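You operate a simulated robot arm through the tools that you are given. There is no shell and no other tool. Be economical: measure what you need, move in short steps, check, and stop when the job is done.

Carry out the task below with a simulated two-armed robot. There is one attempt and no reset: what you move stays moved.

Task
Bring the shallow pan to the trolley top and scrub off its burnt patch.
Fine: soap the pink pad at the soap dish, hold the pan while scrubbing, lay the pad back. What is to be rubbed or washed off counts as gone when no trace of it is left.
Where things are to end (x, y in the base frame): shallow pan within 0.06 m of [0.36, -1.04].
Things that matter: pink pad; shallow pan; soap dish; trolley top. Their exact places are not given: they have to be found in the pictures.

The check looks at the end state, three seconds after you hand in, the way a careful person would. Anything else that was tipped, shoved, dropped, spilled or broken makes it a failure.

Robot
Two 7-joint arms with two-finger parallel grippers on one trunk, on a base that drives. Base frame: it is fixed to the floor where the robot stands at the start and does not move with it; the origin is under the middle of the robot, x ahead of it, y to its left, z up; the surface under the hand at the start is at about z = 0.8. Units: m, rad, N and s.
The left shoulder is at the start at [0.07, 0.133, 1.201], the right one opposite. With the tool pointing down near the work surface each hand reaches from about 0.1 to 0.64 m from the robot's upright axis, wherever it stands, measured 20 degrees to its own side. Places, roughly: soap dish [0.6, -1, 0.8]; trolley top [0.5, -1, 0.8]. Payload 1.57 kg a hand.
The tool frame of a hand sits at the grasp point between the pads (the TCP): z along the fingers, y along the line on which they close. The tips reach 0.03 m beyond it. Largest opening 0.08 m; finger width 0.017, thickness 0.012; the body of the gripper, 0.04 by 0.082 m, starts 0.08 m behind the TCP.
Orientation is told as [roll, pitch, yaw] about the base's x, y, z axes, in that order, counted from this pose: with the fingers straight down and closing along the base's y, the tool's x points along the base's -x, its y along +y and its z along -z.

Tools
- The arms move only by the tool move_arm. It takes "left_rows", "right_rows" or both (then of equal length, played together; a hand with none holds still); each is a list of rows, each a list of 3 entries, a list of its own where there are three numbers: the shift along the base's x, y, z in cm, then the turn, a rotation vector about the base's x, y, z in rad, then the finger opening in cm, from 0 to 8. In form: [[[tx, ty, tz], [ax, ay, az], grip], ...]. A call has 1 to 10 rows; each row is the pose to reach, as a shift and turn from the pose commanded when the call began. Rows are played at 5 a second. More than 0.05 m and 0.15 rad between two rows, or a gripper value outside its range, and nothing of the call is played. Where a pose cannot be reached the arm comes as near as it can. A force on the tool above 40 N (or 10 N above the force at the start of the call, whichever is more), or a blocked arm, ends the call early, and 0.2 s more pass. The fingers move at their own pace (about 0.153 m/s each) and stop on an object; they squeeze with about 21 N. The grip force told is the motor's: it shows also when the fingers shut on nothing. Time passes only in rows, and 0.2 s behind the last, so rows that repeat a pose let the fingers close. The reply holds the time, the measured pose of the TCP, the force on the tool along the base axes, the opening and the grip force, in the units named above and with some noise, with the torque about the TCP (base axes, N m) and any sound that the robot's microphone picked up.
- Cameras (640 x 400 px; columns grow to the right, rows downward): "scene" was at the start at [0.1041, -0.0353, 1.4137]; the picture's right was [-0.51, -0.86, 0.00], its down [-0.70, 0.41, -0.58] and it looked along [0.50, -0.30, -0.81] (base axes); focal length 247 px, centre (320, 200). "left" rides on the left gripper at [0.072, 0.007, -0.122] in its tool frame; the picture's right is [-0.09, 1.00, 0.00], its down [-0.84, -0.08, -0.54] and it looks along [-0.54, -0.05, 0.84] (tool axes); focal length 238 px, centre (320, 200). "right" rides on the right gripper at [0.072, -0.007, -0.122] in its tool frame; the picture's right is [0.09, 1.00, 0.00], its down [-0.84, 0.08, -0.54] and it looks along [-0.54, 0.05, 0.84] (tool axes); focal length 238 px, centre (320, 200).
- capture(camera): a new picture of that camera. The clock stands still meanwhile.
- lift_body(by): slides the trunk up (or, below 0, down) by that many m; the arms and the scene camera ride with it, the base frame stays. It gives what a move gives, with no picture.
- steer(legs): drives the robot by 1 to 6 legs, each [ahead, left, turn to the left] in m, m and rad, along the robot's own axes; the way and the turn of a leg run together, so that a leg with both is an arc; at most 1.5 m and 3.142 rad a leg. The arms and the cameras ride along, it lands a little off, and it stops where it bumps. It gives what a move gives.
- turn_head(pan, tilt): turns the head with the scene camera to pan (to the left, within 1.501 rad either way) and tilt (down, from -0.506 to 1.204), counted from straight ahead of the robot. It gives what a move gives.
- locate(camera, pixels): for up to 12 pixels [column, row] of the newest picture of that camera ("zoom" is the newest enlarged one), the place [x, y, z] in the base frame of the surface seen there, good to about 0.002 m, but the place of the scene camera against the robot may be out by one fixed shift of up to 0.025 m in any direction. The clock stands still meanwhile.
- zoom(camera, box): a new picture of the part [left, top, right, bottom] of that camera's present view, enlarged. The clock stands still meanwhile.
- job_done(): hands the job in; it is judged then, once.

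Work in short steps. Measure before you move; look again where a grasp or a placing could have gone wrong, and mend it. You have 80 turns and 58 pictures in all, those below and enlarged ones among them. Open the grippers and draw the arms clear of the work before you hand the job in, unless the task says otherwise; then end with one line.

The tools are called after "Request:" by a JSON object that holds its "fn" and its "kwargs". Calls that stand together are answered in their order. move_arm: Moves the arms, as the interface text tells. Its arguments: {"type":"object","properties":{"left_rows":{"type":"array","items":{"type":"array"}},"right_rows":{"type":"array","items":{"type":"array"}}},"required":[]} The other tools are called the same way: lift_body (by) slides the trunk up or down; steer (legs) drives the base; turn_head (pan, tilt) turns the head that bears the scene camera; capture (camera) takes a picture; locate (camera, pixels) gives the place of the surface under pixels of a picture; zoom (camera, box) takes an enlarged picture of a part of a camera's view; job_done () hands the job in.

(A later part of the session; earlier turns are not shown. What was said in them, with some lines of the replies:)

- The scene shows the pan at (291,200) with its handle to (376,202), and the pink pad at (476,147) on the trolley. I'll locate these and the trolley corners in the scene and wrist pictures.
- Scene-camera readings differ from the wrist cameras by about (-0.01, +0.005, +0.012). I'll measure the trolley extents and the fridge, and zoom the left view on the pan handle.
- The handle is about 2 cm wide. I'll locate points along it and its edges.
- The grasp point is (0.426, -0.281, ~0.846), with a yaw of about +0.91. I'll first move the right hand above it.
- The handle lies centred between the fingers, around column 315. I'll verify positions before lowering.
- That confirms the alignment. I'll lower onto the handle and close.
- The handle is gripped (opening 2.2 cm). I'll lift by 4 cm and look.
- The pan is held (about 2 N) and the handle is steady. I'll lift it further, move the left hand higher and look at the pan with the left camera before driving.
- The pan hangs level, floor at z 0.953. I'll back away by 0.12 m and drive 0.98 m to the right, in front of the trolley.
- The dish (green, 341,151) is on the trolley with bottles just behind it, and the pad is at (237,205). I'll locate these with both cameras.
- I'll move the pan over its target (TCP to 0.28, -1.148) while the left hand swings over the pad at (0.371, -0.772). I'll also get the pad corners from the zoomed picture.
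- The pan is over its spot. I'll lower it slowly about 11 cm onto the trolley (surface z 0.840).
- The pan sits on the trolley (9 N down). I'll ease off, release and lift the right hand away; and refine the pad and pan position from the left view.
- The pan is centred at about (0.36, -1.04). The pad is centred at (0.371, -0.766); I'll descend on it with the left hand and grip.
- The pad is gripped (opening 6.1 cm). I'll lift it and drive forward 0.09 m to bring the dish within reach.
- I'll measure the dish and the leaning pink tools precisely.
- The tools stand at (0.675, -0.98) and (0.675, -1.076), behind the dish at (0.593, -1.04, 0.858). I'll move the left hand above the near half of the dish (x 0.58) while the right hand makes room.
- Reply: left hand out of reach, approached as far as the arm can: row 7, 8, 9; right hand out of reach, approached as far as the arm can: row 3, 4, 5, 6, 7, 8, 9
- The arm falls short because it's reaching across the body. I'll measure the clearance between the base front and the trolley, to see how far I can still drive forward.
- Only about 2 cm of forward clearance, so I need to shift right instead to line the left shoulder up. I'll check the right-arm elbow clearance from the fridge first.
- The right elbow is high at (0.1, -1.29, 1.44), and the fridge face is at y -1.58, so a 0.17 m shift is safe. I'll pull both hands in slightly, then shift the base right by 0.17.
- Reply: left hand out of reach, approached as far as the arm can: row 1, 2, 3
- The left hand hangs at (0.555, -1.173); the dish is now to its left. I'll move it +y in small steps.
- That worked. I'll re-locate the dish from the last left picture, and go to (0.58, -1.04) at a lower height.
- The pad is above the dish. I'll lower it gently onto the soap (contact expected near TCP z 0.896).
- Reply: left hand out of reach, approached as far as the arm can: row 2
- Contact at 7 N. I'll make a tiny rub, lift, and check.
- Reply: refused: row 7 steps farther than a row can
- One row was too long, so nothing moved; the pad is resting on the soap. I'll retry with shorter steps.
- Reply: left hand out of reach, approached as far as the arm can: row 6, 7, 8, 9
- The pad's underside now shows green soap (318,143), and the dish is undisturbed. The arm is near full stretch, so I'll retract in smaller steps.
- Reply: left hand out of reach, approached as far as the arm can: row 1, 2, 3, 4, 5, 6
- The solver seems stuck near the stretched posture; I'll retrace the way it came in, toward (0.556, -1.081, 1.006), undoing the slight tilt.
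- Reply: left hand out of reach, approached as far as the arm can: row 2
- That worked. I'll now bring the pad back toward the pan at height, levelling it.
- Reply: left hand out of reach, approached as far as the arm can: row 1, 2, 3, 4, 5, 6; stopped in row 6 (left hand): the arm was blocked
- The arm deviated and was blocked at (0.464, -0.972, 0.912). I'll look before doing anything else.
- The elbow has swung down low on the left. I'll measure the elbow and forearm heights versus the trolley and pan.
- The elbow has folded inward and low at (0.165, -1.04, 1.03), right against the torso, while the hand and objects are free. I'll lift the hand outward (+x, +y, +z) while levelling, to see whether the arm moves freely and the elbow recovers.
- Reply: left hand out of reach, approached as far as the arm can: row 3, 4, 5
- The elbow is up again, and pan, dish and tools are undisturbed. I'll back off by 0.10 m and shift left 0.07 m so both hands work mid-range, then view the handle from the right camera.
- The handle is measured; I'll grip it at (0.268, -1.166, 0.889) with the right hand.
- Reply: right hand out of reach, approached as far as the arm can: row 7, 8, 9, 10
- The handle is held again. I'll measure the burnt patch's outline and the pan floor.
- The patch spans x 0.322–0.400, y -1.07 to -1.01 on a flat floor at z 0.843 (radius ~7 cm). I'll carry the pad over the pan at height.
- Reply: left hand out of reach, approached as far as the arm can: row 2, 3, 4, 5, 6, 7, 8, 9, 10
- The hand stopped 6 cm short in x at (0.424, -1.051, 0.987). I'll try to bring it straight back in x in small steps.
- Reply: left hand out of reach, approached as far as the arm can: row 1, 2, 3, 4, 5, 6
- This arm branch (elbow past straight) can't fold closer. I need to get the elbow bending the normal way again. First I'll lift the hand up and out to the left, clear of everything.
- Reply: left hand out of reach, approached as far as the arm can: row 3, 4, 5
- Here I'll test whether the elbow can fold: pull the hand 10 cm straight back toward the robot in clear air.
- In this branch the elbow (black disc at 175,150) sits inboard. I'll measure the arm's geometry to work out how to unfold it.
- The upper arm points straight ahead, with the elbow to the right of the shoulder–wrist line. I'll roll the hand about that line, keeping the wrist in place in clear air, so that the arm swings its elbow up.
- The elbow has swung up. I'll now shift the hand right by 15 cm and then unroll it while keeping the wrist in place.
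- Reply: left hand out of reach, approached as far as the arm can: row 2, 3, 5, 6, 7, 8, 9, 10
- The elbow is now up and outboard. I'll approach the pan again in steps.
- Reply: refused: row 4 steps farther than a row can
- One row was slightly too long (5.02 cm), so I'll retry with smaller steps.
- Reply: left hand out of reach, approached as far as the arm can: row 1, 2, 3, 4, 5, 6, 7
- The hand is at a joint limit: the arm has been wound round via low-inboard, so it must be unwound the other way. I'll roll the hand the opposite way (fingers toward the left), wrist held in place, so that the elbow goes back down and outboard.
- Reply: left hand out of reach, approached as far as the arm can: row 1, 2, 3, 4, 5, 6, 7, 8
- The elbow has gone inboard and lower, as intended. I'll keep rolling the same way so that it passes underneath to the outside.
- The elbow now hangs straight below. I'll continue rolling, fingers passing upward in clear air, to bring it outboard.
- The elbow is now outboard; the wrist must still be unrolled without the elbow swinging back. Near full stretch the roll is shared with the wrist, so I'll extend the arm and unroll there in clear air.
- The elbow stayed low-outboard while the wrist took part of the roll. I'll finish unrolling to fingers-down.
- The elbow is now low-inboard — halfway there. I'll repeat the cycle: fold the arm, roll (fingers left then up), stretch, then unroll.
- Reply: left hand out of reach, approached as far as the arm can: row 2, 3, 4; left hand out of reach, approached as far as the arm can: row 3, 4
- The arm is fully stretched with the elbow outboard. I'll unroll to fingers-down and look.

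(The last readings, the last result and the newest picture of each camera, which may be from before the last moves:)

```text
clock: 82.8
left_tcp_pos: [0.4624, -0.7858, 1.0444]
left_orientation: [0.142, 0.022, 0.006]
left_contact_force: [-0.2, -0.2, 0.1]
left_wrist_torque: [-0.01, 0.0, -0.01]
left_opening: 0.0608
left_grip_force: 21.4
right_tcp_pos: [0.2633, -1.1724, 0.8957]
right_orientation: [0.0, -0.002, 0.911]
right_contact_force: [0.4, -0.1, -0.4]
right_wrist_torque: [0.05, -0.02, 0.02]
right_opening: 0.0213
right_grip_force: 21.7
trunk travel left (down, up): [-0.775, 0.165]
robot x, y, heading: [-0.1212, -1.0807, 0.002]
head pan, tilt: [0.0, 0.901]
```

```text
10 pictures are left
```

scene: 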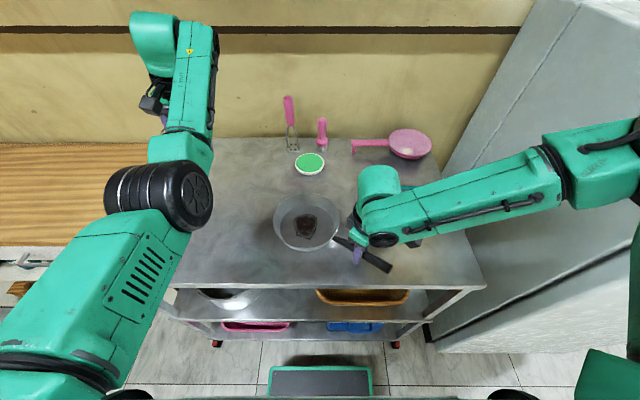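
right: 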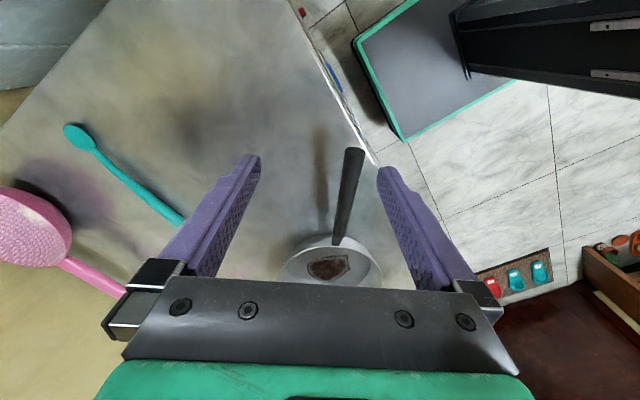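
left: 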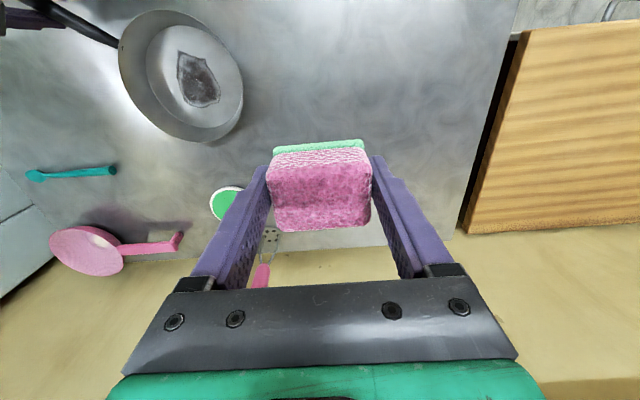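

The result is the same as last time: rolling back always undoes it. A better way: with the elbow outboard and fingers up, pitch the hand forward and over to fingers-down (a hand yawed 180°, fine for a symmetric pad). I'll first redo the fold and roll to fingers-up.

Request:
{"fn": "move_arm", "kwargs": {"left_rows": [[[-3, 0, 0], [0, 0, 0], 4], [[-6, 0, 0], [0, 0, 0], 4], [[-7.5, 0, 0], [0, 0, 0], 4]]}}

Request:
{"fn": "move_arm", "kwargs": {"left_rows": [[[-0.5, 2.7, 0.6], [0.137, 0.028, 0], 4], [[-1.1, 5.3, 1.6], [0.274, 0.056, 0], 4], [[-1.6, 7.7, 3], [0.41, 0.084, 0], 4], [[-2, 9.7, 4.5], [0.54, 0.11, 0], 4], [[-2.4, 11.7, 6.4], [0.676, 0.138, 0], 4], [[-2.7, 13.3, 8.5], [0.8, 0.164, 0], 4], [[-3, 14.6, 10.7], [0.93, 0.19, 0], 4], [[-3.2, 15.6, 13.3], [1.07, 0.218, 0], 4], [[-3.3, 16.3, 15.8], [1.195, 0.244, 0], 4], [[-3.4, 16.7, 18.4], [1.32, 0.27, 0], 4]]}}

Request:
{"fn": "move_arm", "kwargs": {"left_rows": [[[0, 0, 2.8], [0.137, 0.028, 0], 4], [[0.1, -0.4, 5.4], [0.265, 0.054, 0], 4], [[0.2, -1.1, 7.9], [0.392, 0.08, 0], 4], [[0.4, -2.1, 10.4], [0.53, 0.108, 0], 4], [[0.7, -3.4, 12.7], [0.657, 0.134, 0], 4], [[1, -5, 14.7], [0.784, 0.16, 0], 4], [[1.4, -7, 16.7], [0.92, 0.188, 0], 4], [[1.9, -9.2, 18.3], [1.06, 0.216, 0], 4], [[2.4, -11.6, 19.6], [1.195, 0.244, 0], 4], [[2.9, -14.1, 20.6], [1.33, 0.27, 0], 4]]}}

Request:
{"fn": "move_arm", "kwargs": {"left_rows": [[[0.5, -2.7, 0.6], [0.137, 0.028, 0], 4], [[1.1, -5.5, 0.8], [0.274, 0.056, 0], 4], [[1.1, -5.5, 0.8], [0.274, 0.056, 0], 4]]}}

Request:
{"fn": "move_arm", "kwargs": {"left_rows": [[[2.6, 0.5, -0.2], [-0.027, 0.132, 0], 4], [[5.2, 1.1, -0.7], [-0.054, 0.265, 0], 4], [[7.7, 1.6, -1.6], [-0.081, 0.397, 0], 4], [[10.1, 2.1, -2.8], [-0.108, 0.529, 0], 4], [[12.2, 2.5, -4.4], [-0.135, 0.66, 0], 4], [[14.2, 2.9, -6.2], [-0.162, 0.794, 0], 4], [[15.9, 3.2, -8.3], [-0.189, 0.926, 0], 4], [[17.3, 3.5, -10.6], [-0.216, 1.058, 0], 4], [[18.4, 3.7, -13], [-0.243, 1.19, 0], 4], [[19.1, 3.9, -15.6], [-0.27, 1.323, 0], 4]]}}

```text
clock: 83.6
left_tcp_pos: [0.3877, -0.7849, 1.0425]
left_orientation: [0.143, 0.024, 0.005]
left_contact_force: [0.4, 0.0, -0.5]
left_wrist_torque: [0.04, -0.02, 0.01]
left_opening: 0.0609
left_grip_force: 20.6
right_tcp_pos: [0.2644, -1.1735, 0.8963]
right_orientation: [0.001, 0.0, 0.912]
right_contact_force: [-0.7, -0.7, 0.2]
right_wrist_torque: [-0.2, 0.15, 0.01]
right_opening: 0.0216
right_grip_force: 20.5
trunk travel left (down, up): [-0.775, 0.165]
robot x, y, heading: [-0.1215, -1.0804, 0.011]
head pan, tilt: [0.0, 0.901]
```

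```text
clock: 85.8
left_tcp_pos: [0.3539, -0.6157, 1.2287]
left_orientation: [1.493, 0.197, 0.181]
left_contact_force: [0.4, -0.5, -0.7]
left_wrist_torque: [-0.01, 0.01, 0.04]
left_opening: 0.0605
left_grip_force: 20.9
right_tcp_pos: [0.2646, -1.1729, 0.8962]
right_orientation: [0.0, -0.001, 0.913]
right_contact_force: [-0.7, 0.2, 0.0]
right_wrist_torque: [-0.05, 0.06, 0.0]
right_opening: 0.0213
right_grip_force: 20.9
trunk travel left (down, up): [-0.775, 0.165]
robot x, y, heading: [-0.1165, -1.0833, 0.006]
head pan, tilt: [0.0, 0.901]
```

```text
clock: 88.0
left_tcp_pos: [0.3829, -0.7611, 1.4344]
left_orientation: [2.858, 0.061, 0.388]
left_contact_force: [-0.4, -0.4, -0.4]
left_wrist_torque: [-0.01, 0.0, -0.02]
left_opening: 0.061
left_grip_force: 20.8
right_tcp_pos: [0.264, -1.1732, 0.8973]
right_orientation: [0.0, -0.002, 0.913]
right_contact_force: [0.4, -0.1, 1.1]
right_wrist_torque: [0.02, -0.02, -0.01]
right_opening: 0.0214
right_grip_force: 21.1
trunk travel left (down, up): [-0.775, 0.165]
robot x, y, heading: [-0.1139, -1.0825, 0.011]
head pan, tilt: [0.0, 0.901]
```

```text
clock: 88.8
left_tcp_pos: [0.3946, -0.8136, 1.4425]
left_orientation: [3.134, 0.007, 0.398]
left_contact_force: [-0.4, 0.2, 1.1]
left_wrist_torque: [0.01, -0.01, -0.01]
left_opening: 0.0608
left_grip_force: 21.0
right_tcp_pos: [0.2649, -1.1742, 0.896]
right_orientation: [-0.001, 0.0, 0.911]
right_contact_force: [-1.0, 0.4, 0.2]
right_wrist_torque: [0.02, 0.0, 0.01]
right_opening: 0.0213
right_grip_force: 21.2
trunk travel left (down, up): [-0.775, 0.165]
robot x, y, heading: [-0.1202, -1.0857, 0.009]
head pan, tilt: [0.0, 0.901]
```

```text
clock: 91.0
left_tcp_pos: [0.5826, -0.7737, 1.2857]
left_orientation: [-2.414, 1.282, 0.962]
left_contact_force: [-1.1, 0.4, 0.6]
left_wrist_torque: [0.01, 0.03, 0.01]
left_opening: 0.04
left_grip_force: 0.2
right_tcp_pos: [0.2629, -1.175, 0.8971]
right_orientation: [-0.001, -0.001, 0.912]
right_contact_force: [-0.4, 1.5, -1.7]
right_wrist_torque: [-0.18, 0.12, 0.03]
right_opening: 0.0213
right_grip_force: 21.2
trunk travel left (down, up): [-0.775, 0.165]
robot x, y, heading: [-0.1187, -1.0833, 0.006]
head pan, tilt: [0.0, 0.901]
```

The gripper now reads opening 4 cm with no force: the pad has slipped out. I'll look for where it went.

Request:
{"fn": "capture", "kwargs": {"camera": "scene"}}

```text
9 pictures are left
```

scene: 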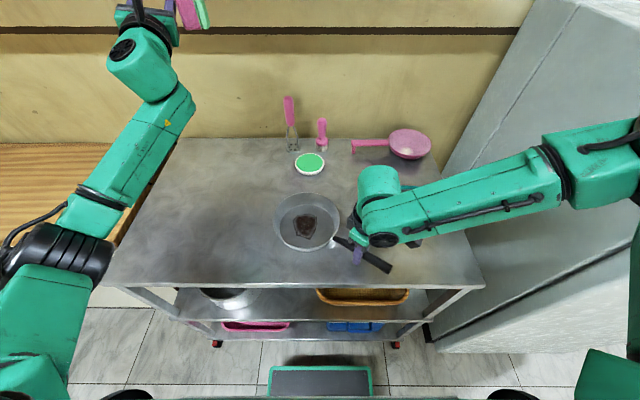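

Something pink and green is still at the hand (190,15). I'll look with the left camera, and nothing moves meanwhile.

Request:
{"fn": "capture", "kwargs": {"camera": "left"}}

```text
8 pictures are left
```

left: 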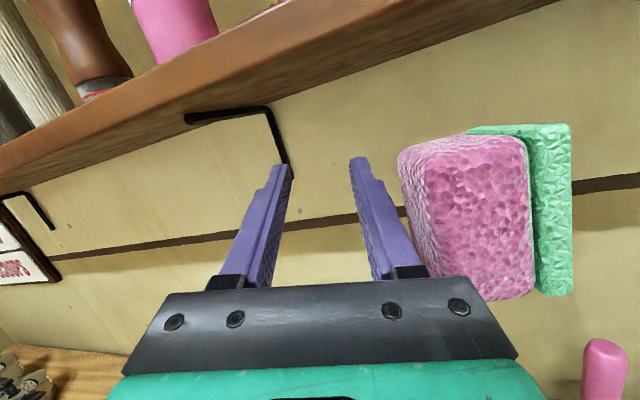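

The pad is loose in mid-air beside the finger and will drop onto the trolley. I'll hold still a moment and then see where it lands.

Request:
{"fn": "locate", "kwargs": {"camera": "left", "pixels": [[480, 220], [560, 200], [605, 370]]}}

Request:
{"fn": "move_arm", "kwargs": {"left_rows": [[[0, 0, 0], [0, 0, 0], 4], [[0, 0, 0], [0, 0, 0], 4], [[0, 0, 0], [0, 0, 0], 4], [[0, 0, 0], [0, 0, 0], 4]]}}

Request:
{"fn": "capture", "kwargs": {"camera": "scene"}}

```text
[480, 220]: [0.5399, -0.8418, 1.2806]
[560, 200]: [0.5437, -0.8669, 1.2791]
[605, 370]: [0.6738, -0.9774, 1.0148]
```

```text
clock: 92.0
left_tcp_pos: [0.5857, -0.7729, 1.2833]
left_orientation: [-2.418, 1.283, 0.958]
left_contact_force: [-0.1, -1.4, -0.2]
left_wrist_torque: [0.02, 0.0, -0.03]
left_opening: 0.0401
left_grip_force: 0.0
right_tcp_pos: [0.2641, -1.1729, 0.8947]
right_orientation: [0.0, 0.0, 0.912]
right_contact_force: [-0.3, 0.2, -2.1]
right_wrist_torque: [-0.17, 0.15, -0.02]
right_opening: 0.0214
right_grip_force: 20.8
trunk travel left (down, up): [-0.775, 0.165]
robot x, y, heading: [-0.1215, -1.0798, 0.005]
head pan, tilt: [0.0, 0.901]
```

```text
7 pictures are left
```

scene: 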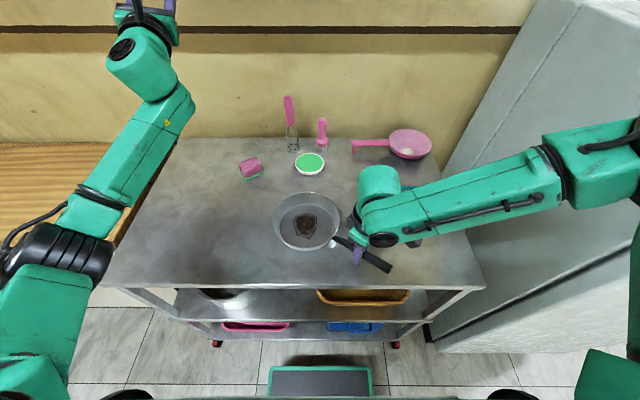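

The pad landed upright on the trolley near (252,167), and nothing was knocked. I'll finish pitching the empty hand over to fingers-down.

Request:
{"fn": "move_arm", "kwargs": {"left_rows": [[[0.4, 0.1, -2.7], [-0.027, 0.132, 0], 8], [[0.5, 0.1, -5.4], [-0.054, 0.265, 0], 8], [[0.2, 0, -8.1], [-0.081, 0.397, 0], 8], [[-0.5, -0.1, -10.7], [-0.108, 0.529, 0], 8], [[-1.5, -0.3, -13.2], [-0.135, 0.66, 0], 8], [[-2.8, -0.6, -15.5], [-0.162, 0.794, 0], 8], [[-4.4, -0.9, -17.6], [-0.189, 0.926, 0], 8], [[-6.3, -1.3, -19.5], [-0.216, 1.058, 0], 8], [[-8.4, -1.7, -21.2], [-0.243, 1.19, 0], 8], [[-10.7, -2.2, -22.5], [-0.27, 1.323, 0], 8]]}}

Request:
{"fn": "move_arm", "kwargs": {"left_rows": [[[-2.6, -0.5, -1], [-0.028, 0.137, 0], 8], [[-5.6, -1.1, -1.7], [-0.056, 0.275, 0], 8], [[-8.4, -1.7, -1.9], [-0.088, 0.431, 0], 8]]}}

```text
clock: 94.2
left_tcp_pos: [0.4781, -0.7966, 1.0572]
left_orientation: [-0.104, 0.422, 3.125]
left_contact_force: [-0.6, 0.2, -0.1]
left_wrist_torque: [0.01, 0.03, -0.05]
left_opening: 0.0803
left_grip_force: 0.1
right_tcp_pos: [0.2637, -1.1739, 0.8953]
right_orientation: [0.0, 0.001, 0.913]
right_contact_force: [-0.9, 0.6, -2.1]
right_wrist_torque: [-0.2, 0.17, -0.03]
right_opening: 0.0214
right_grip_force: 20.3
trunk travel left (down, up): [-0.775, 0.165]
robot x, y, heading: [-0.121, -1.0837, 0.006]
head pan, tilt: [0.0, 0.901]
```

```text
refused: row 3 steps farther than a row can; nothing moved
```

Tracking is perfect. I'll finish the last 0.43 rad with legal steps.

Request:
{"fn": "move_arm", "kwargs": {"left_rows": [[[-2.2, -0.4, -0.8], [-0.023, 0.11, 0], 8], [[-4.4, -0.9, -1.4], [-0.046, 0.22, 0], 8], [[-6.5, -1.3, -1.8], [-0.068, 0.33, 0], 8], [[-8.4, -1.7, -1.9], [-0.088, 0.425, 0], 8], [[-8.4, -1.7, -1.9], [-0.088, 0.425, 0], 8]]}}

Request:
{"fn": "capture", "kwargs": {"camera": "scene"}}

Request:
{"fn": "locate", "kwargs": {"camera": "scene", "pixels": [[250, 165], [241, 170], [258, 162], [247, 180], [262, 174], [254, 158], [240, 160]]}}

```text
clock: 95.4
left_tcp_pos: [0.3953, -0.8146, 1.042]
left_orientation: [-0.012, -0.001, -3.137]
left_contact_force: [0.2, 0.4, -0.1]
left_wrist_torque: [-0.04, 0.02, -0.02]
left_opening: 0.0801
left_grip_force: 0.2
right_tcp_pos: [0.2653, -1.1736, 0.8966]
right_orientation: [-0.001, 0.0, 0.913]
right_contact_force: [0.6, -0.1, -2.0]
right_wrist_torque: [-0.17, 0.18, -0.01]
right_opening: 0.0214
right_grip_force: 21.1
trunk travel left (down, up): [-0.775, 0.165]
robot x, y, heading: [-0.1168, -1.0817, 0.001]
head pan, tilt: [0.0, 0.901]
```

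```text
6 pictures are left
```

scene: 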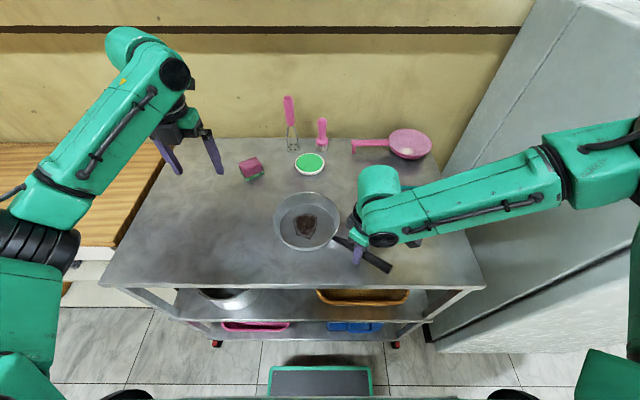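

```text
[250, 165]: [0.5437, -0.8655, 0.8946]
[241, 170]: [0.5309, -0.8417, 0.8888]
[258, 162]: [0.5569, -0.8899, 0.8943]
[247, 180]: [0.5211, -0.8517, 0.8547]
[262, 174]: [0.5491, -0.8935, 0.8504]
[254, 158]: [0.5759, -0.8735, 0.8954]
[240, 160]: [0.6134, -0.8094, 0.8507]
```

The left arm is back in its normal posture (elbow outboard). The pad lies near (0.556, -0.865), yawed about +30°, so I'll release the pan handle, raise the right hand, and drive forward and left to reach it comfortably.

Request:
{"fn": "move_arm", "kwargs": {"right_rows": [[[0, 0, 0], [0, 0, 0], 4], [[0, 0, 0], [0, 0, 0], 8], [[0, 0, 0], [0, 0, 0], 8], [[0, 0, 4], [0, 0, 0], 8], [[0, 0, 8], [0, 0, 0], 8], [[0, 0, 11], [0, 0, 0], 8]]}}

Request:
{"fn": "steer", "kwargs": {"legs": [[0.095, 0.085, 0]]}}

Request:
{"fn": "move_arm", "kwargs": {"left_rows": [[[0, -2.5, 0], [0, 0, 0.1], 8], [[0, -5, 0], [0, 0, 0.2], 8], [[0, -7.5, 0], [0, 0, 0.3], 8], [[1, -10, 0], [0, 0, 0.4], 8], [[2, -11.5, 0], [0, 0, 0.5], 8], [[2, -11.5, 0], [0, 0, 0.53], 8]]}}

Request:
{"fn": "capture", "kwargs": {"camera": "left"}}

```text
clock: 96.8
left_tcp_pos: [0.3947, -0.8145, 1.0418]
left_orientation: [-0.011, -0.001, -3.138]
left_contact_force: [-0.9, -0.2, -1.1]
left_wrist_torque: [-0.03, -0.02, 0.01]
left_opening: 0.0798
left_grip_force: 0.0
right_tcp_pos: [0.2632, -1.1725, 1.0052]
right_orientation: [-0.001, 0.001, 0.915]
right_contact_force: [-0.2, 0.2, 0.2]
right_wrist_torque: [0.0, -0.01, 0.0]
right_opening: 0.08
right_grip_force: 0.0
trunk travel left (down, up): [-0.775, 0.165]
robot x, y, heading: [-0.1214, -1.0823, 0.001]
head pan, tilt: [0.0, 0.901]
```

```text
clock: 98.1
left_tcp_pos: [0.4881, -0.7285, 1.0427]
left_orientation: [-0.013, 0.003, -3.136]
left_contact_force: [0.5, -0.1, 0.7]
left_wrist_torque: [0.05, 0.0, 0.0]
left_opening: 0.0798
left_grip_force: 0.1
right_tcp_pos: [0.3571, -1.0872, 1.0068]
right_orientation: [0.0, -0.002, 0.914]
right_contact_force: [-0.2, -0.5, -1.0]
right_wrist_torque: [0.0, -0.02, -0.02]
right_opening: 0.0799
right_grip_force: 0.2
trunk travel left (down, up): [-0.775, 0.165]
robot x, y, heading: [-0.0251, -0.9958, 0.005]
head pan, tilt: [0.0, 0.901]
```

```text
clock: 99.5
left_tcp_pos: [0.5096, -0.8423, 1.0421]
left_orientation: [-0.011, 0.001, -2.606]
left_contact_force: [0.3, 0.3, -0.4]
left_wrist_torque: [0.0, -0.02, 0.01]
left_opening: 0.08
left_grip_force: 0.1
right_tcp_pos: [0.3587, -1.0846, 1.0046]
right_orientation: [-0.001, -0.002, 0.914]
right_contact_force: [-0.2, 0.2, -0.1]
right_wrist_torque: [0.01, 0.0, -0.02]
right_opening: 0.08
right_grip_force: 0.1
trunk travel left (down, up): [-0.775, 0.165]
robot x, y, heading: [-0.0241, -0.9959, 0.009]
head pan, tilt: [0.0, 0.901]
```

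```text
5 pictures are left
```

left: 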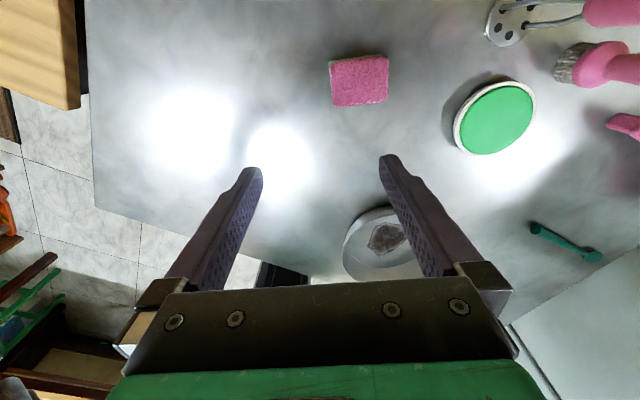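

Request:
{"fn": "locate", "kwargs": {"camera": "left", "pixels": [[334, 62], [384, 58], [336, 104], [386, 99], [360, 80], [300, 80], [380, 140], [495, 118], [388, 238], [330, 64]]}}

```text
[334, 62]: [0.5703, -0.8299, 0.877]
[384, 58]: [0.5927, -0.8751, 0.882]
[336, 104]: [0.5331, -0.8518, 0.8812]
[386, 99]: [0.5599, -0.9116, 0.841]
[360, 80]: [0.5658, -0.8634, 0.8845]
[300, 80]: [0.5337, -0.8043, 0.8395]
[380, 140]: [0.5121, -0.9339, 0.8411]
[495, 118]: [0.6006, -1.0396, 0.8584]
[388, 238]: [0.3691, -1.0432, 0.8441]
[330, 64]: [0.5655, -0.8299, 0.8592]
```

The pad lies flat and upright at (0.5645, -0.864), top z 0.884, with its yaw matching the hand. I'll tilt the hand 0.2 rad in the finger plane so the arm stays short of full stretch, descend and grip.

Request:
{"fn": "move_arm", "kwargs": {"left_rows": [[[2.8, -1.1, -2], [0.05, -0.086, 0], 8], [[5.5, -2.2, -4], [0.1, -0.172, 0], 8], [[5.5, -2.2, -8], [0.1, -0.172, 0], 8], [[5.5, -2.2, -12], [0.1, -0.172, 0], 8], [[5.5, -2.2, -15], [0.1, -0.172, 0], 8], [[5.5, -2.2, -16.2], [0.1, -0.172, 0], 8], [[5.5, -2.2, -16.2], [0.1, -0.172, 0], 4], [[5.5, -2.2, -16.2], [0.1, -0.172, 0], 4], [[5.5, -2.2, -16.2], [0.1, -0.172, 0], 4]]}}

```text
clock: 101.5
left_tcp_pos: [0.5676, -0.8648, 0.88]
left_orientation: [-0.009, 0.198, -2.608]
left_contact_force: [0.3, -0.3, -0.2]
left_wrist_torque: [0.01, 0.02, 0.0]
left_opening: 0.061
left_grip_force: 20.7
right_tcp_pos: [0.3594, -1.0847, 1.0045]
right_orientation: [-0.001, -0.001, 0.912]
right_contact_force: [0.4, 0.0, -0.1]
right_wrist_torque: [0.02, 0.0, -0.02]
right_opening: 0.08
right_grip_force: 0.0
trunk travel left (down, up): [-0.775, 0.165]
robot x, y, heading: [-0.0221, -0.9971, 0.006]
head pan, tilt: [0.0, 0.901]
```

Gripped (6.1 cm, 21 N). I'll lift the pad, pull it back slightly, and drive back 0.09 m.

Request:
{"fn": "move_arm", "kwargs": {"left_rows": [[[0, 0, 3], [0, 0, 0], 2], [[-1, 0, 7], [0, 0, 0], 2], [[-3, 0, 11], [0, 0, 0], 2], [[-6, 1, 13], [0, 0, 0], 2], [[-9, 2, 14], [0, 0, 0], 2]]}}

Request:
{"fn": "steer", "kwargs": {"legs": [[-0.09, 0, 0]]}}

```text
clock: 102.7
left_tcp_pos: [0.4737, -0.8476, 1.0229]
left_orientation: [-0.011, 0.199, -2.608]
left_contact_force: [-0.2, 0.0, -0.3]
left_wrist_torque: [0.0, 0.0, 0.0]
left_opening: 0.0611
left_grip_force: 21.2
right_tcp_pos: [0.3571, -1.0844, 1.0063]
right_orientation: [-0.003, -0.001, 0.913]
right_contact_force: [0.2, 0.8, 0.4]
right_wrist_torque: [-0.03, 0.02, -0.01]
right_opening: 0.0801
right_grip_force: 0.1
trunk travel left (down, up): [-0.775, 0.165]
robot x, y, heading: [-0.0261, -0.9958, 0.005]
head pan, tilt: [0.0, 0.901]
```

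```text
clock: 103.8
left_tcp_pos: [0.3817, -0.8485, 1.0196]
left_orientation: [-0.011, 0.196, -2.609]
left_contact_force: [0.0, -0.7, -1.0]
left_wrist_torque: [-0.02, 0.02, 0.01]
left_opening: 0.0612
left_grip_force: 21.2
right_tcp_pos: [0.2658, -1.0868, 1.0033]
right_orientation: [0.002, 0.001, 0.913]
right_contact_force: [0.2, 0.1, -0.1]
right_wrist_torque: [0.01, -0.04, 0.04]
right_opening: 0.08
right_grip_force: 0.0
trunk travel left (down, up): [-0.775, 0.165]
robot x, y, heading: [-0.1124, -0.9982, -0.002]
head pan, tilt: [0.0, 0.901]
```

I'll re-grip the pan handle with the right hand.

Request:
{"fn": "move_arm", "kwargs": {"right_rows": [[[0, -4, 0], [0, 0, 0], 8], [[0, -8.4, 0], [0, 0, 0], 8], [[0, -8.4, -4], [0, 0, 0], 8], [[0, -8.4, -8], [0, 0, 0], 8], [[0, -8.4, -11], [0, 0, 0], 8], [[0, -8.4, -11.3], [0, 0, 0], 8], [[0, -8.4, -11.3], [0, 0, 0], 1], [[0, -8.4, -11.3], [0, 0, 0], 1], [[0, -8.4, -11.3], [0, 0, 0], 1]]}}

Request:
{"fn": "capture", "kwargs": {"camera": "scene"}}

Request:
{"fn": "locate", "kwargs": {"camera": "scene", "pixels": [[320, 200], [320, 215], [320, 225], [320, 235], [305, 220], [300, 235], [285, 225], [310, 200], [300, 160]]}}

```text
clock: 105.8
left_tcp_pos: [0.3802, -0.8484, 1.0205]
left_orientation: [-0.011, 0.199, -2.609]
left_contact_force: [-0.3, 0.3, -0.1]
left_wrist_torque: [0.02, 0.03, -0.02]
left_opening: 0.0611
left_grip_force: 20.8
right_tcp_pos: [0.262, -1.1714, 0.8917]
right_orientation: [-0.001, 0.001, 0.913]
right_contact_force: [0.7, -0.2, 0.4]
right_wrist_torque: [0.04, -0.08, -0.09]
right_opening: 0.0215
right_grip_force: 20.9
trunk travel left (down, up): [-0.775, 0.165]
robot x, y, heading: [-0.1189, -0.9963, 0.006]
head pan, tilt: [0.0, 0.901]
```

```text
4 pictures are left
```

scene: 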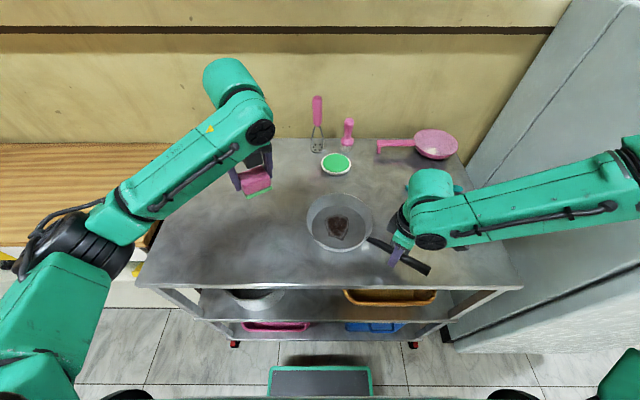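

```text
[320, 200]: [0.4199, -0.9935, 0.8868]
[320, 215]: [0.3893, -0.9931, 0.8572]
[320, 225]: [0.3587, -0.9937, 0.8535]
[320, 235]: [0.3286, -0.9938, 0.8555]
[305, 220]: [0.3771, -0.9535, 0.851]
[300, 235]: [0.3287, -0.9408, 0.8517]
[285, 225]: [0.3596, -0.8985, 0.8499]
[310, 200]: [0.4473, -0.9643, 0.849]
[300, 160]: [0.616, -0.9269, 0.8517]
```

All is in place. I'll locate the patch outline and dish in this picture.

Request:
{"fn": "locate", "kwargs": {"camera": "scene", "pixels": [[328, 218], [346, 219], [348, 229], [337, 240], [328, 233], [337, 228], [335, 163], [258, 180], [257, 193], [307, 215], [373, 215], [338, 250]]}}

```text
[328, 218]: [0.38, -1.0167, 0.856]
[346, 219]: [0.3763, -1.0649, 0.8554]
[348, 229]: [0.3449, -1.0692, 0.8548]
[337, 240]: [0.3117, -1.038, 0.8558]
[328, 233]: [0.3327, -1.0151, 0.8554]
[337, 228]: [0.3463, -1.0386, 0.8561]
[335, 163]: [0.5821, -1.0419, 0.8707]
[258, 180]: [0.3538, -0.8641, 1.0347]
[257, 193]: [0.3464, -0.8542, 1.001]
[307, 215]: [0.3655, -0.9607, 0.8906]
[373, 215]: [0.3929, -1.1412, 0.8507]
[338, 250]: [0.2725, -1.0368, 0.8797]
```

The patch centre is about (0.358, -1.043). I'll bring the pad above it, turning it back square to the patch.

Request:
{"fn": "move_arm", "kwargs": {"left_rows": [[[0, -4, 0], [0, 0, -0.11], 2], [[0, -8, 0], [0, 0, -0.22], 2], [[-0.5, -12, 0], [0, 0, -0.33], 2], [[-1, -16, -1], [0, 0, -0.44], 2], [[-2, -19.5, -3], [0, 0, -0.53], 2], [[-2.1, -19.5, -6.5], [0, 0, -0.53], 2], [[-2.1, -19.5, -9], [0, 0, -0.53], 2], [[-2.1, -19.5, -11], [0, 0, -0.53], 2]]}}

```text
clock: 107.6
left_tcp_pos: [0.3577, -1.0453, 0.9116]
left_orientation: [-0.009, 0.199, -3.137]
left_contact_force: [0.1, 1.5, -0.2]
left_wrist_torque: [0.02, -0.01, -0.02]
left_opening: 0.0609
left_grip_force: 21.2
right_tcp_pos: [0.2625, -1.1708, 0.8922]
right_orientation: [0.002, -0.001, 0.912]
right_contact_force: [-0.3, -0.2, -0.5]
right_wrist_torque: [0.03, 0.0, -0.06]
right_opening: 0.0215
right_grip_force: 21.7
trunk travel left (down, up): [-0.775, 0.165]
robot x, y, heading: [-0.1175, -0.9975, 0.007]
head pan, tilt: [0.0, 0.901]
```

Fully tracked. I'll lower it onto the burnt patch (contact expected near TCP z 0.883).

Request:
{"fn": "move_arm", "kwargs": {"left_rows": [[[0, 0, -1.5], [0, 0, 0], 2], [[0, 0, -2.4], [0, 0, 0], 2], [[0, 0, -2.8], [0, 0, 0], 2], [[0, 0, -3], [0, 0, 0], 2], [[0, 0, -3.1], [0, 0, 0], 2]]}}

```text
clock: 108.8
left_tcp_pos: [0.358, -1.0441, 0.8838]
left_orientation: [-0.008, 0.202, -3.138]
left_contact_force: [-3.0, -0.3, 14.7]
left_wrist_torque: [-0.4, 0.29, -0.06]
left_opening: 0.0611
left_grip_force: 21.1
right_tcp_pos: [0.261, -1.1703, 0.8915]
right_orientation: [0.001, -0.001, 0.911]
right_contact_force: [3.7, 0.8, -7.2]
right_wrist_torque: [-0.26, 0.18, -0.17]
right_opening: 0.0213
right_grip_force: 21.4
trunk travel left (down, up): [-0.775, 0.165]
robot x, y, heading: [-0.1186, -1.0005, 0.001]
head pan, tilt: [0.0, 0.901]
```

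Contact at 15 N. I'll ease 0.5 mm and scrub in back-and-forth strokes along x.

Request:
{"fn": "move_arm", "kwargs": {"left_rows": [[[-1.5, 0, 0.05], [0, 0, 0], 2], [[-3, 0, 0.05], [0, 0, 0], 2], [[-1.5, 0, 0.05], [0, 0, 0], 2], [[0.5, 0, 0.05], [0, 0, 0], 2], [[2, 0, 0.05], [0, 0, 0], 2], [[3, 0, 0.05], [0, 0, 0], 2], [[1.5, 0.6, 0.05], [0, 0, 0], 2], [[-0.5, 0.6, 0.05], [0, 0, 0], 2], [[-2.5, 0.6, 0.05], [0, 0, 0], 2], [[-1, 0.6, 0.05], [0, 0, 0], 2]]}}

```text
clock: 111.0
left_tcp_pos: [0.3471, -1.0384, 0.8805]
left_orientation: [-0.011, 0.197, -3.137]
left_contact_force: [-7.9, -1.6, 15.2]
left_wrist_torque: [-0.28, 0.12, -0.08]
left_opening: 0.0614
left_grip_force: 20.9
right_tcp_pos: [0.2591, -1.1706, 0.8927]
right_orientation: [-0.001, -0.002, 0.912]
right_contact_force: [2.2, -0.5, -3.2]
right_wrist_torque: [-0.14, 0.13, -0.13]
right_opening: 0.0215
right_grip_force: 20.6
trunk travel left (down, up): [-0.775, 0.165]
robot x, y, heading: [-0.1166, -0.9948, 0.001]
head pan, tilt: [0.0, 0.901]
```

Good contact. I'll do more strokes on the other side and a wider pass.

Request:
{"fn": "move_arm", "kwargs": {"left_rows": [[[1, 0, 0], [0, 0, 0], 2], [[2.8, 0, 0], [0, 0, 0], 2], [[4, 0, 0], [0, 0, 0], 2], [[4, -1.2, 0], [0, 0, 0], 2], [[2.5, -1.4, 0], [0, 0, 0], 2], [[0.8, -1.4, 0], [0, 0, 0], 2], [[-0.9, -1.4, 0], [0, 0, 0], 2], [[-1.7, -0.9, 0], [0, 0, 0], 2], [[0.3, -0.9, 0], [0, 0, 0], 2], [[2.2, -0.9, 0], [0, 0, 0], 2]]}}

Request:
{"fn": "move_arm", "kwargs": {"left_rows": [[[1.5, 0.2, 0], [0, 0, 0], 2], [[0, 0.5, 0], [0, 0, 0], 2], [[-2, 0.5, 0], [0, 0, 0], 2], [[-4, 0.3, 0], [0, 0, 0], 2], [[-4, -0.5, 0], [0, 0, 0], 2], [[-2, -0.5, 0], [0, 0, 0], 2], [[0, -0.5, 0], [0, 0, 0], 2], [[1.8, -0.5, 0], [0, 0, 0], 2], [[1.8, 0.6, 0], [0, 0, 0], 2], [[0, 0.9, 0], [0, 0, 0], 2]]}}

```text
clock: 113.2
left_tcp_pos: [0.3703, -1.0473, 0.881]
left_orientation: [-0.011, 0.199, -3.135]
left_contact_force: [0.2, 0.3, -0.9]
left_wrist_torque: [-0.02, -0.02, -0.01]
left_opening: 0.061
left_grip_force: 20.3
right_tcp_pos: [0.2608, -1.1702, 0.8917]
right_orientation: [0.0, -0.001, 0.915]
right_contact_force: [-0.8, -1.0, 4.9]
right_wrist_torque: [0.35, -0.26, -0.06]
right_opening: 0.0216
right_grip_force: 21.0
trunk travel left (down, up): [-0.775, 0.165]
robot x, y, heading: [-0.1205, -0.9985, 0.006]
head pan, tilt: [0.0, 0.901]
```

```text
clock: 115.4
left_tcp_pos: [0.37, -1.038, 0.8816]
left_orientation: [-0.009, 0.2, -3.137]
left_contact_force: [-0.3, -0.9, 0.0]
left_wrist_torque: [-0.02, -0.01, 0.0]
left_opening: 0.0611
left_grip_force: 21.1
right_tcp_pos: [0.2617, -1.1703, 0.8916]
right_orientation: [0.0, 0.001, 0.912]
right_contact_force: [-1.0, -0.6, 1.7]
right_wrist_torque: [0.09, -0.09, -0.01]
right_opening: 0.0212
right_grip_force: 20.9
trunk travel left (down, up): [-0.775, 0.165]
robot x, y, heading: [-0.119, -1.0014, 0.002]
head pan, tilt: [0.0, 0.901]
```

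Contact has become light here, so I'll press about 3 mm deeper and check the force.

Request:
{"fn": "move_arm", "kwargs": {"left_rows": [[[-0.5, -0.4, -0.15], [0, 0, 0], 2], [[-0.5, -0.4, -0.3], [0, 0, 0], 2], [[-0.5, -0.4, -0.3], [0, 0, 0], 2]]}}

```text
clock: 116.2
left_tcp_pos: [0.3657, -1.0416, 0.8797]
left_orientation: [-0.008, 0.199, -3.137]
left_contact_force: [-1.7, -1.5, 6.5]
left_wrist_torque: [-0.16, 0.0, -0.03]
left_opening: 0.0611
left_grip_force: 20.9
right_tcp_pos: [0.2606, -1.1701, 0.8917]
right_orientation: [0.0, 0.001, 0.914]
right_contact_force: [1.9, 0.7, -0.4]
right_wrist_torque: [-0.43, 0.33, -0.08]
right_opening: 0.0216
right_grip_force: 21.3
trunk travel left (down, up): [-0.775, 0.165]
robot x, y, heading: [-0.115, -0.9976, 0.003]
head pan, tilt: [0.0, 0.901]
```

6.5 N. I'll scrub the full area again, at slightly more depth.

Request:
{"fn": "move_arm", "kwargs": {"left_rows": [[[1.5, 0.8, -0.08], [0, 0, 0], 2], [[2.5, 0.8, -0.08], [0, 0, 0], 2], [[1, 0.8, -0.08], [0, 0, 0], 2], [[-1, 0.8, -0.08], [0, 0, 0], 2], [[-3, 0.8, -0.08], [0, 0, 0], 2], [[-4, 0.4, -0.08], [0, 0, 0], 2], [[-4, -0.3, -0.08], [0, 0, 0], 2], [[-2.2, -0.3, -0.08], [0, 0, 0], 2], [[-0.4, -0.3, -0.08], [0, 0, 0], 2], [[1.4, -0.3, -0.08], [0, 0, 0], 2]]}}

Request:
{"fn": "move_arm", "kwargs": {"left_rows": [[[1, -0.3, 0], [0, 0, 0], 2], [[1, -1, 0], [0, 0, 0], 2], [[-0.6, -1, 0], [0, 0, 0], 2], [[-2.4, -1, 0], [0, 0, 0], 2], [[-4.2, -1, 0], [0, 0, 0], 2], [[-5.2, -0.5, 0], [0, 0, 0], 2], [[-5.2, 0.3, 0], [0, 0, 0], 2], [[-3.4, 0.3, 0], [0, 0, 0], 2], [[-1.4, 0.3, 0], [0, 0, 0], 2], [[0.8, 0.3, 0], [0, 0, 0], 2]]}}

```text
clock: 118.4
left_tcp_pos: [0.375, -1.0469, 0.8772]
left_orientation: [-0.01, 0.199, -3.138]
left_contact_force: [-1.3, 1.0, 4.5]
left_wrist_torque: [-0.15, 0.06, -0.07]
left_opening: 0.061
left_grip_force: 21.2
right_tcp_pos: [0.2613, -1.1699, 0.8923]
right_orientation: [-0.002, -0.002, 0.911]
right_contact_force: [-0.3, -1.6, 2.6]
right_wrist_torque: [0.48, -0.32, -0.03]
right_opening: 0.0212
right_grip_force: 21.6
trunk travel left (down, up): [-0.775, 0.165]
robot x, y, heading: [-0.1165, -0.9982, 0.007]
head pan, tilt: [0.0, 0.901]
```

```text
clock: 120.6
left_tcp_pos: [0.387, -1.0415, 0.877]
left_orientation: [-0.008, 0.203, -3.138]
left_contact_force: [-7.9, -1.4, 20.7]
left_wrist_torque: [-0.22, 0.16, -0.12]
left_opening: 0.0613
left_grip_force: 21.0
right_tcp_pos: [0.26, -1.1686, 0.8919]
right_orientation: [-0.001, -0.003, 0.912]
right_contact_force: [5.4, 3.1, -7.1]
right_wrist_torque: [-0.29, 0.23, 0.11]
right_opening: 0.0215
right_grip_force: 20.7
trunk travel left (down, up): [-0.775, 0.165]
robot x, y, heading: [-0.119, -0.9968, 0.005]
head pan, tilt: [0.0, 0.901]
```

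I'll lift the pad, move it aside, and zoom on the pan.

Request:
{"fn": "move_arm", "kwargs": {"left_rows": [[[-0.5, 0, 2], [0, 0, 0], 2], [[-1, 0, 6], [0, 0, 0], 2], [[-1, 0, 10], [0, 0, 0], 2], [[-1, 4, 13], [0, 0, 0], 2], [[-1, 8.5, 13], [0, 0, 0], 2], [[-1, 13, 13], [0, 0, 0], 2]]}}

Request:
{"fn": "zoom", "kwargs": {"camera": "scene", "box": [220, 120, 460, 270]}}

```text
clock: 122.0
left_tcp_pos: [0.3761, -0.9078, 1.0088]
left_orientation: [-0.008, 0.198, -3.139]
left_contact_force: [0.6, 0.2, -0.7]
left_wrist_torque: [-0.02, -0.01, 0.01]
left_opening: 0.061
left_grip_force: 21.1
right_tcp_pos: [0.2613, -1.1701, 0.8912]
right_orientation: [-0.001, 0.002, 0.911]
right_contact_force: [-0.5, -1.2, 2.1]
right_wrist_torque: [0.17, -0.13, 0.0]
right_opening: 0.0213
right_grip_force: 21.6
trunk travel left (down, up): [-0.775, 0.165]
robot x, y, heading: [-0.1125, -0.9952, 0.005]
head pan, tilt: [0.0, 0.901]
```

```text
2.67 times, centred on (340, 195) of scene
```

zoom: 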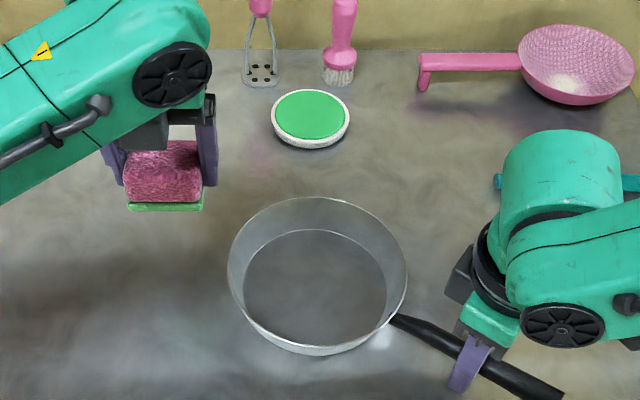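

The pan is clean, with no trace left. I'll check the pan's position, then lay the pad back at its original place (0.371, -0.768), descending to contact.

Request:
{"fn": "locate", "kwargs": {"camera": "zoom", "pixels": [[230, 260], [406, 265], [318, 198], [318, 352], [315, 285]]}}

Request:
{"fn": "move_arm", "kwargs": {"left_rows": [[[0, 4.5, 0], [0, 0, 0], 2], [[-0.3, 9, 0], [0, 0, 0], 2], [[-0.5, 14, 0], [0, 0, 0], 2], [[-0.5, 14, -4], [0, 0, 0], 2], [[-0.5, 14, -8], [0, 0, 0], 2], [[-0.5, 14, -11], [0, 0, 0], 2], [[-0.5, 14, -12.2], [0, 0, 0], 2]]}}

```text
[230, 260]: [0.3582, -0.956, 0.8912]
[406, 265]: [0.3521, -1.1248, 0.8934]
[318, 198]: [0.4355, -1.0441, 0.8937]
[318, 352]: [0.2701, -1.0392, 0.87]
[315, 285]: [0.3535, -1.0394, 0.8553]
```

```text
clock: 123.6
left_tcp_pos: [0.3721, -0.7741, 0.8863]
left_orientation: [-0.008, 0.198, -3.139]
left_contact_force: [0.9, -0.4, 0.2]
left_wrist_torque: [0.01, -0.04, 0.02]
left_opening: 0.0611
left_grip_force: 20.6
right_tcp_pos: [0.2612, -1.1714, 0.8908]
right_orientation: [0.0, 0.0, 0.913]
right_contact_force: [-1.9, 0.0, 0.1]
right_wrist_torque: [-0.02, 0.02, 0.05]
right_opening: 0.0215
right_grip_force: 20.7
trunk travel left (down, up): [-0.775, 0.165]
robot x, y, heading: [-0.1178, -0.9978, 0.008]
head pan, tilt: [0.0, 0.901]
```

The pan is centred at about (0.364, -1.043). I'll lower the pad the last bit to touch the trolley.

Request:
{"fn": "move_arm", "kwargs": {"left_rows": [[[0, 0.4, -0.4], [0, 0, 0], 2], [[0, 0.4, -0.7], [0, 0, 0], 2], [[0, 0.4, -1.0], [0, 0, 0], 2], [[0, 0.4, -1.1], [0, 0, 0], 2]]}}

```text
clock: 124.6
left_tcp_pos: [0.3736, -0.7677, 0.875]
left_orientation: [-0.01, 0.2, -3.139]
left_contact_force: [-0.5, 0.7, -0.7]
left_wrist_torque: [0.06, 0.0, -0.03]
left_opening: 0.0612
left_grip_force: 20.8
right_tcp_pos: [0.2616, -1.1714, 0.891]
right_orientation: [-0.001, 0.0, 0.912]
right_contact_force: [0.2, 0.6, -0.6]
right_wrist_torque: [-0.02, -0.01, 0.09]
right_opening: 0.0213
right_grip_force: 21.3
trunk travel left (down, up): [-0.775, 0.165]
robot x, y, heading: [-0.1196, -0.9985, 0.008]
head pan, tilt: [0.0, 0.901]
```

No contact yet; I'll go on in small steps.

Request:
{"fn": "move_arm", "kwargs": {"left_rows": [[[0, 0, -0.1], [0, 0, 0], 2], [[0, 0, -0.2], [0, 0, 0], 2], [[0, 0, -0.2], [0, 0, 0], 2]]}}

```text
clock: 125.4
left_tcp_pos: [0.3743, -0.7692, 0.8734]
left_orientation: [-0.009, 0.2, -3.135]
left_contact_force: [-0.2, 1.0, 5.2]
left_wrist_torque: [-0.13, -0.09, 0.02]
left_opening: 0.0612
left_grip_force: 21.0
right_tcp_pos: [0.2606, -1.1713, 0.8925]
right_orientation: [0.0, 0.001, 0.912]
right_contact_force: [-0.3, -0.2, -0.6]
right_wrist_torque: [-0.19, 0.16, 0.0]
right_opening: 0.0214
right_grip_force: 21.1
trunk travel left (down, up): [-0.775, 0.165]
robot x, y, heading: [-0.1201, -0.9939, 0.006]
head pan, tilt: [0.0, 0.901]
```

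The pad is in contact with the trolley (5 N). I'll open both hands, and raise them straight up clear of the work.

Request:
{"fn": "move_arm", "kwargs": {"left_rows": [[[0, 0, 0], [0, 0, 0], 7], [[0, 0, 0], [0, 0, 0], 8], [[0, 0, 0], [0, 0, 0], 8], [[0, 0, 2], [0, 0, 0], 8], [[0, 0, 6], [0, 0, 0], 8], [[0, 0, 10], [0, 0, 0], 8], [[0, 0, 14], [0, 0, 0], 8], [[0, 0, 18], [0, 0, 0], 8]], "right_rows": [[[0, 0, 0], [0, 0, 0], 4], [[0, 0, 0], [0, 0, 0], 8], [[0, 0, 0], [0, 0, 0], 8], [[0, 0, 2], [0, 0, 0], 8], [[0, 0, 6], [0, 0, 0], 8], [[0, 0, 10], [0, 0, 0], 8], [[0, 0, 13], [0, 0, 0], 8], [[0, 0, 13], [0, 0, 0], 8]]}}

Request:
{"fn": "capture", "kwargs": {"camera": "scene"}}

```text
clock: 127.2
left_tcp_pos: [0.3712, -0.7681, 1.0516]
left_orientation: [-0.011, 0.2, -3.138]
left_contact_force: [-1.4, -0.3, 0.5]
left_wrist_torque: [0.0, 0.01, 0.0]
left_opening: 0.0797
left_grip_force: 0.1
right_tcp_pos: [0.2629, -1.1705, 1.022]
right_orientation: [0.002, -0.002, 0.913]
right_contact_force: [-0.1, -0.1, -0.4]
right_wrist_torque: [0.02, -0.01, 0.0]
right_opening: 0.0799
right_grip_force: 0.1
trunk travel left (down, up): [-0.775, 0.165]
robot x, y, heading: [-0.1187, -0.9958, 0.009]
head pan, tilt: [0.0, 0.901]
```

```text
2 pictures are left
5 turns are left
```

scene: 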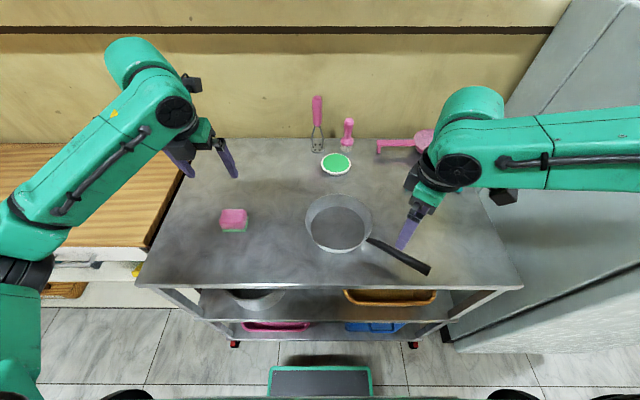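

The picture shows the pad flat at (233,220), a clean pan at (340,222), the dish and tools standing undisturbed, and both hands open and clear, so I'll hand the job in.

Request:
{"fn": "job_done", "kwargs": {}}

```text
The job is handed in.
```

The shallow pan is on the trolley top at about (0.364, -1.043), within the 0.06 m limit, and the last zoomed picture showed no trace of the burnt patch. I soaped the pink pad at the dish, held the pan by its handle while scrubbing, and laid the pad back within about 1 cm of where it started. While I was moving the left arm, the pad slipped out once and fell onto the trolley; in the pictures nothing else had been hit or moved.
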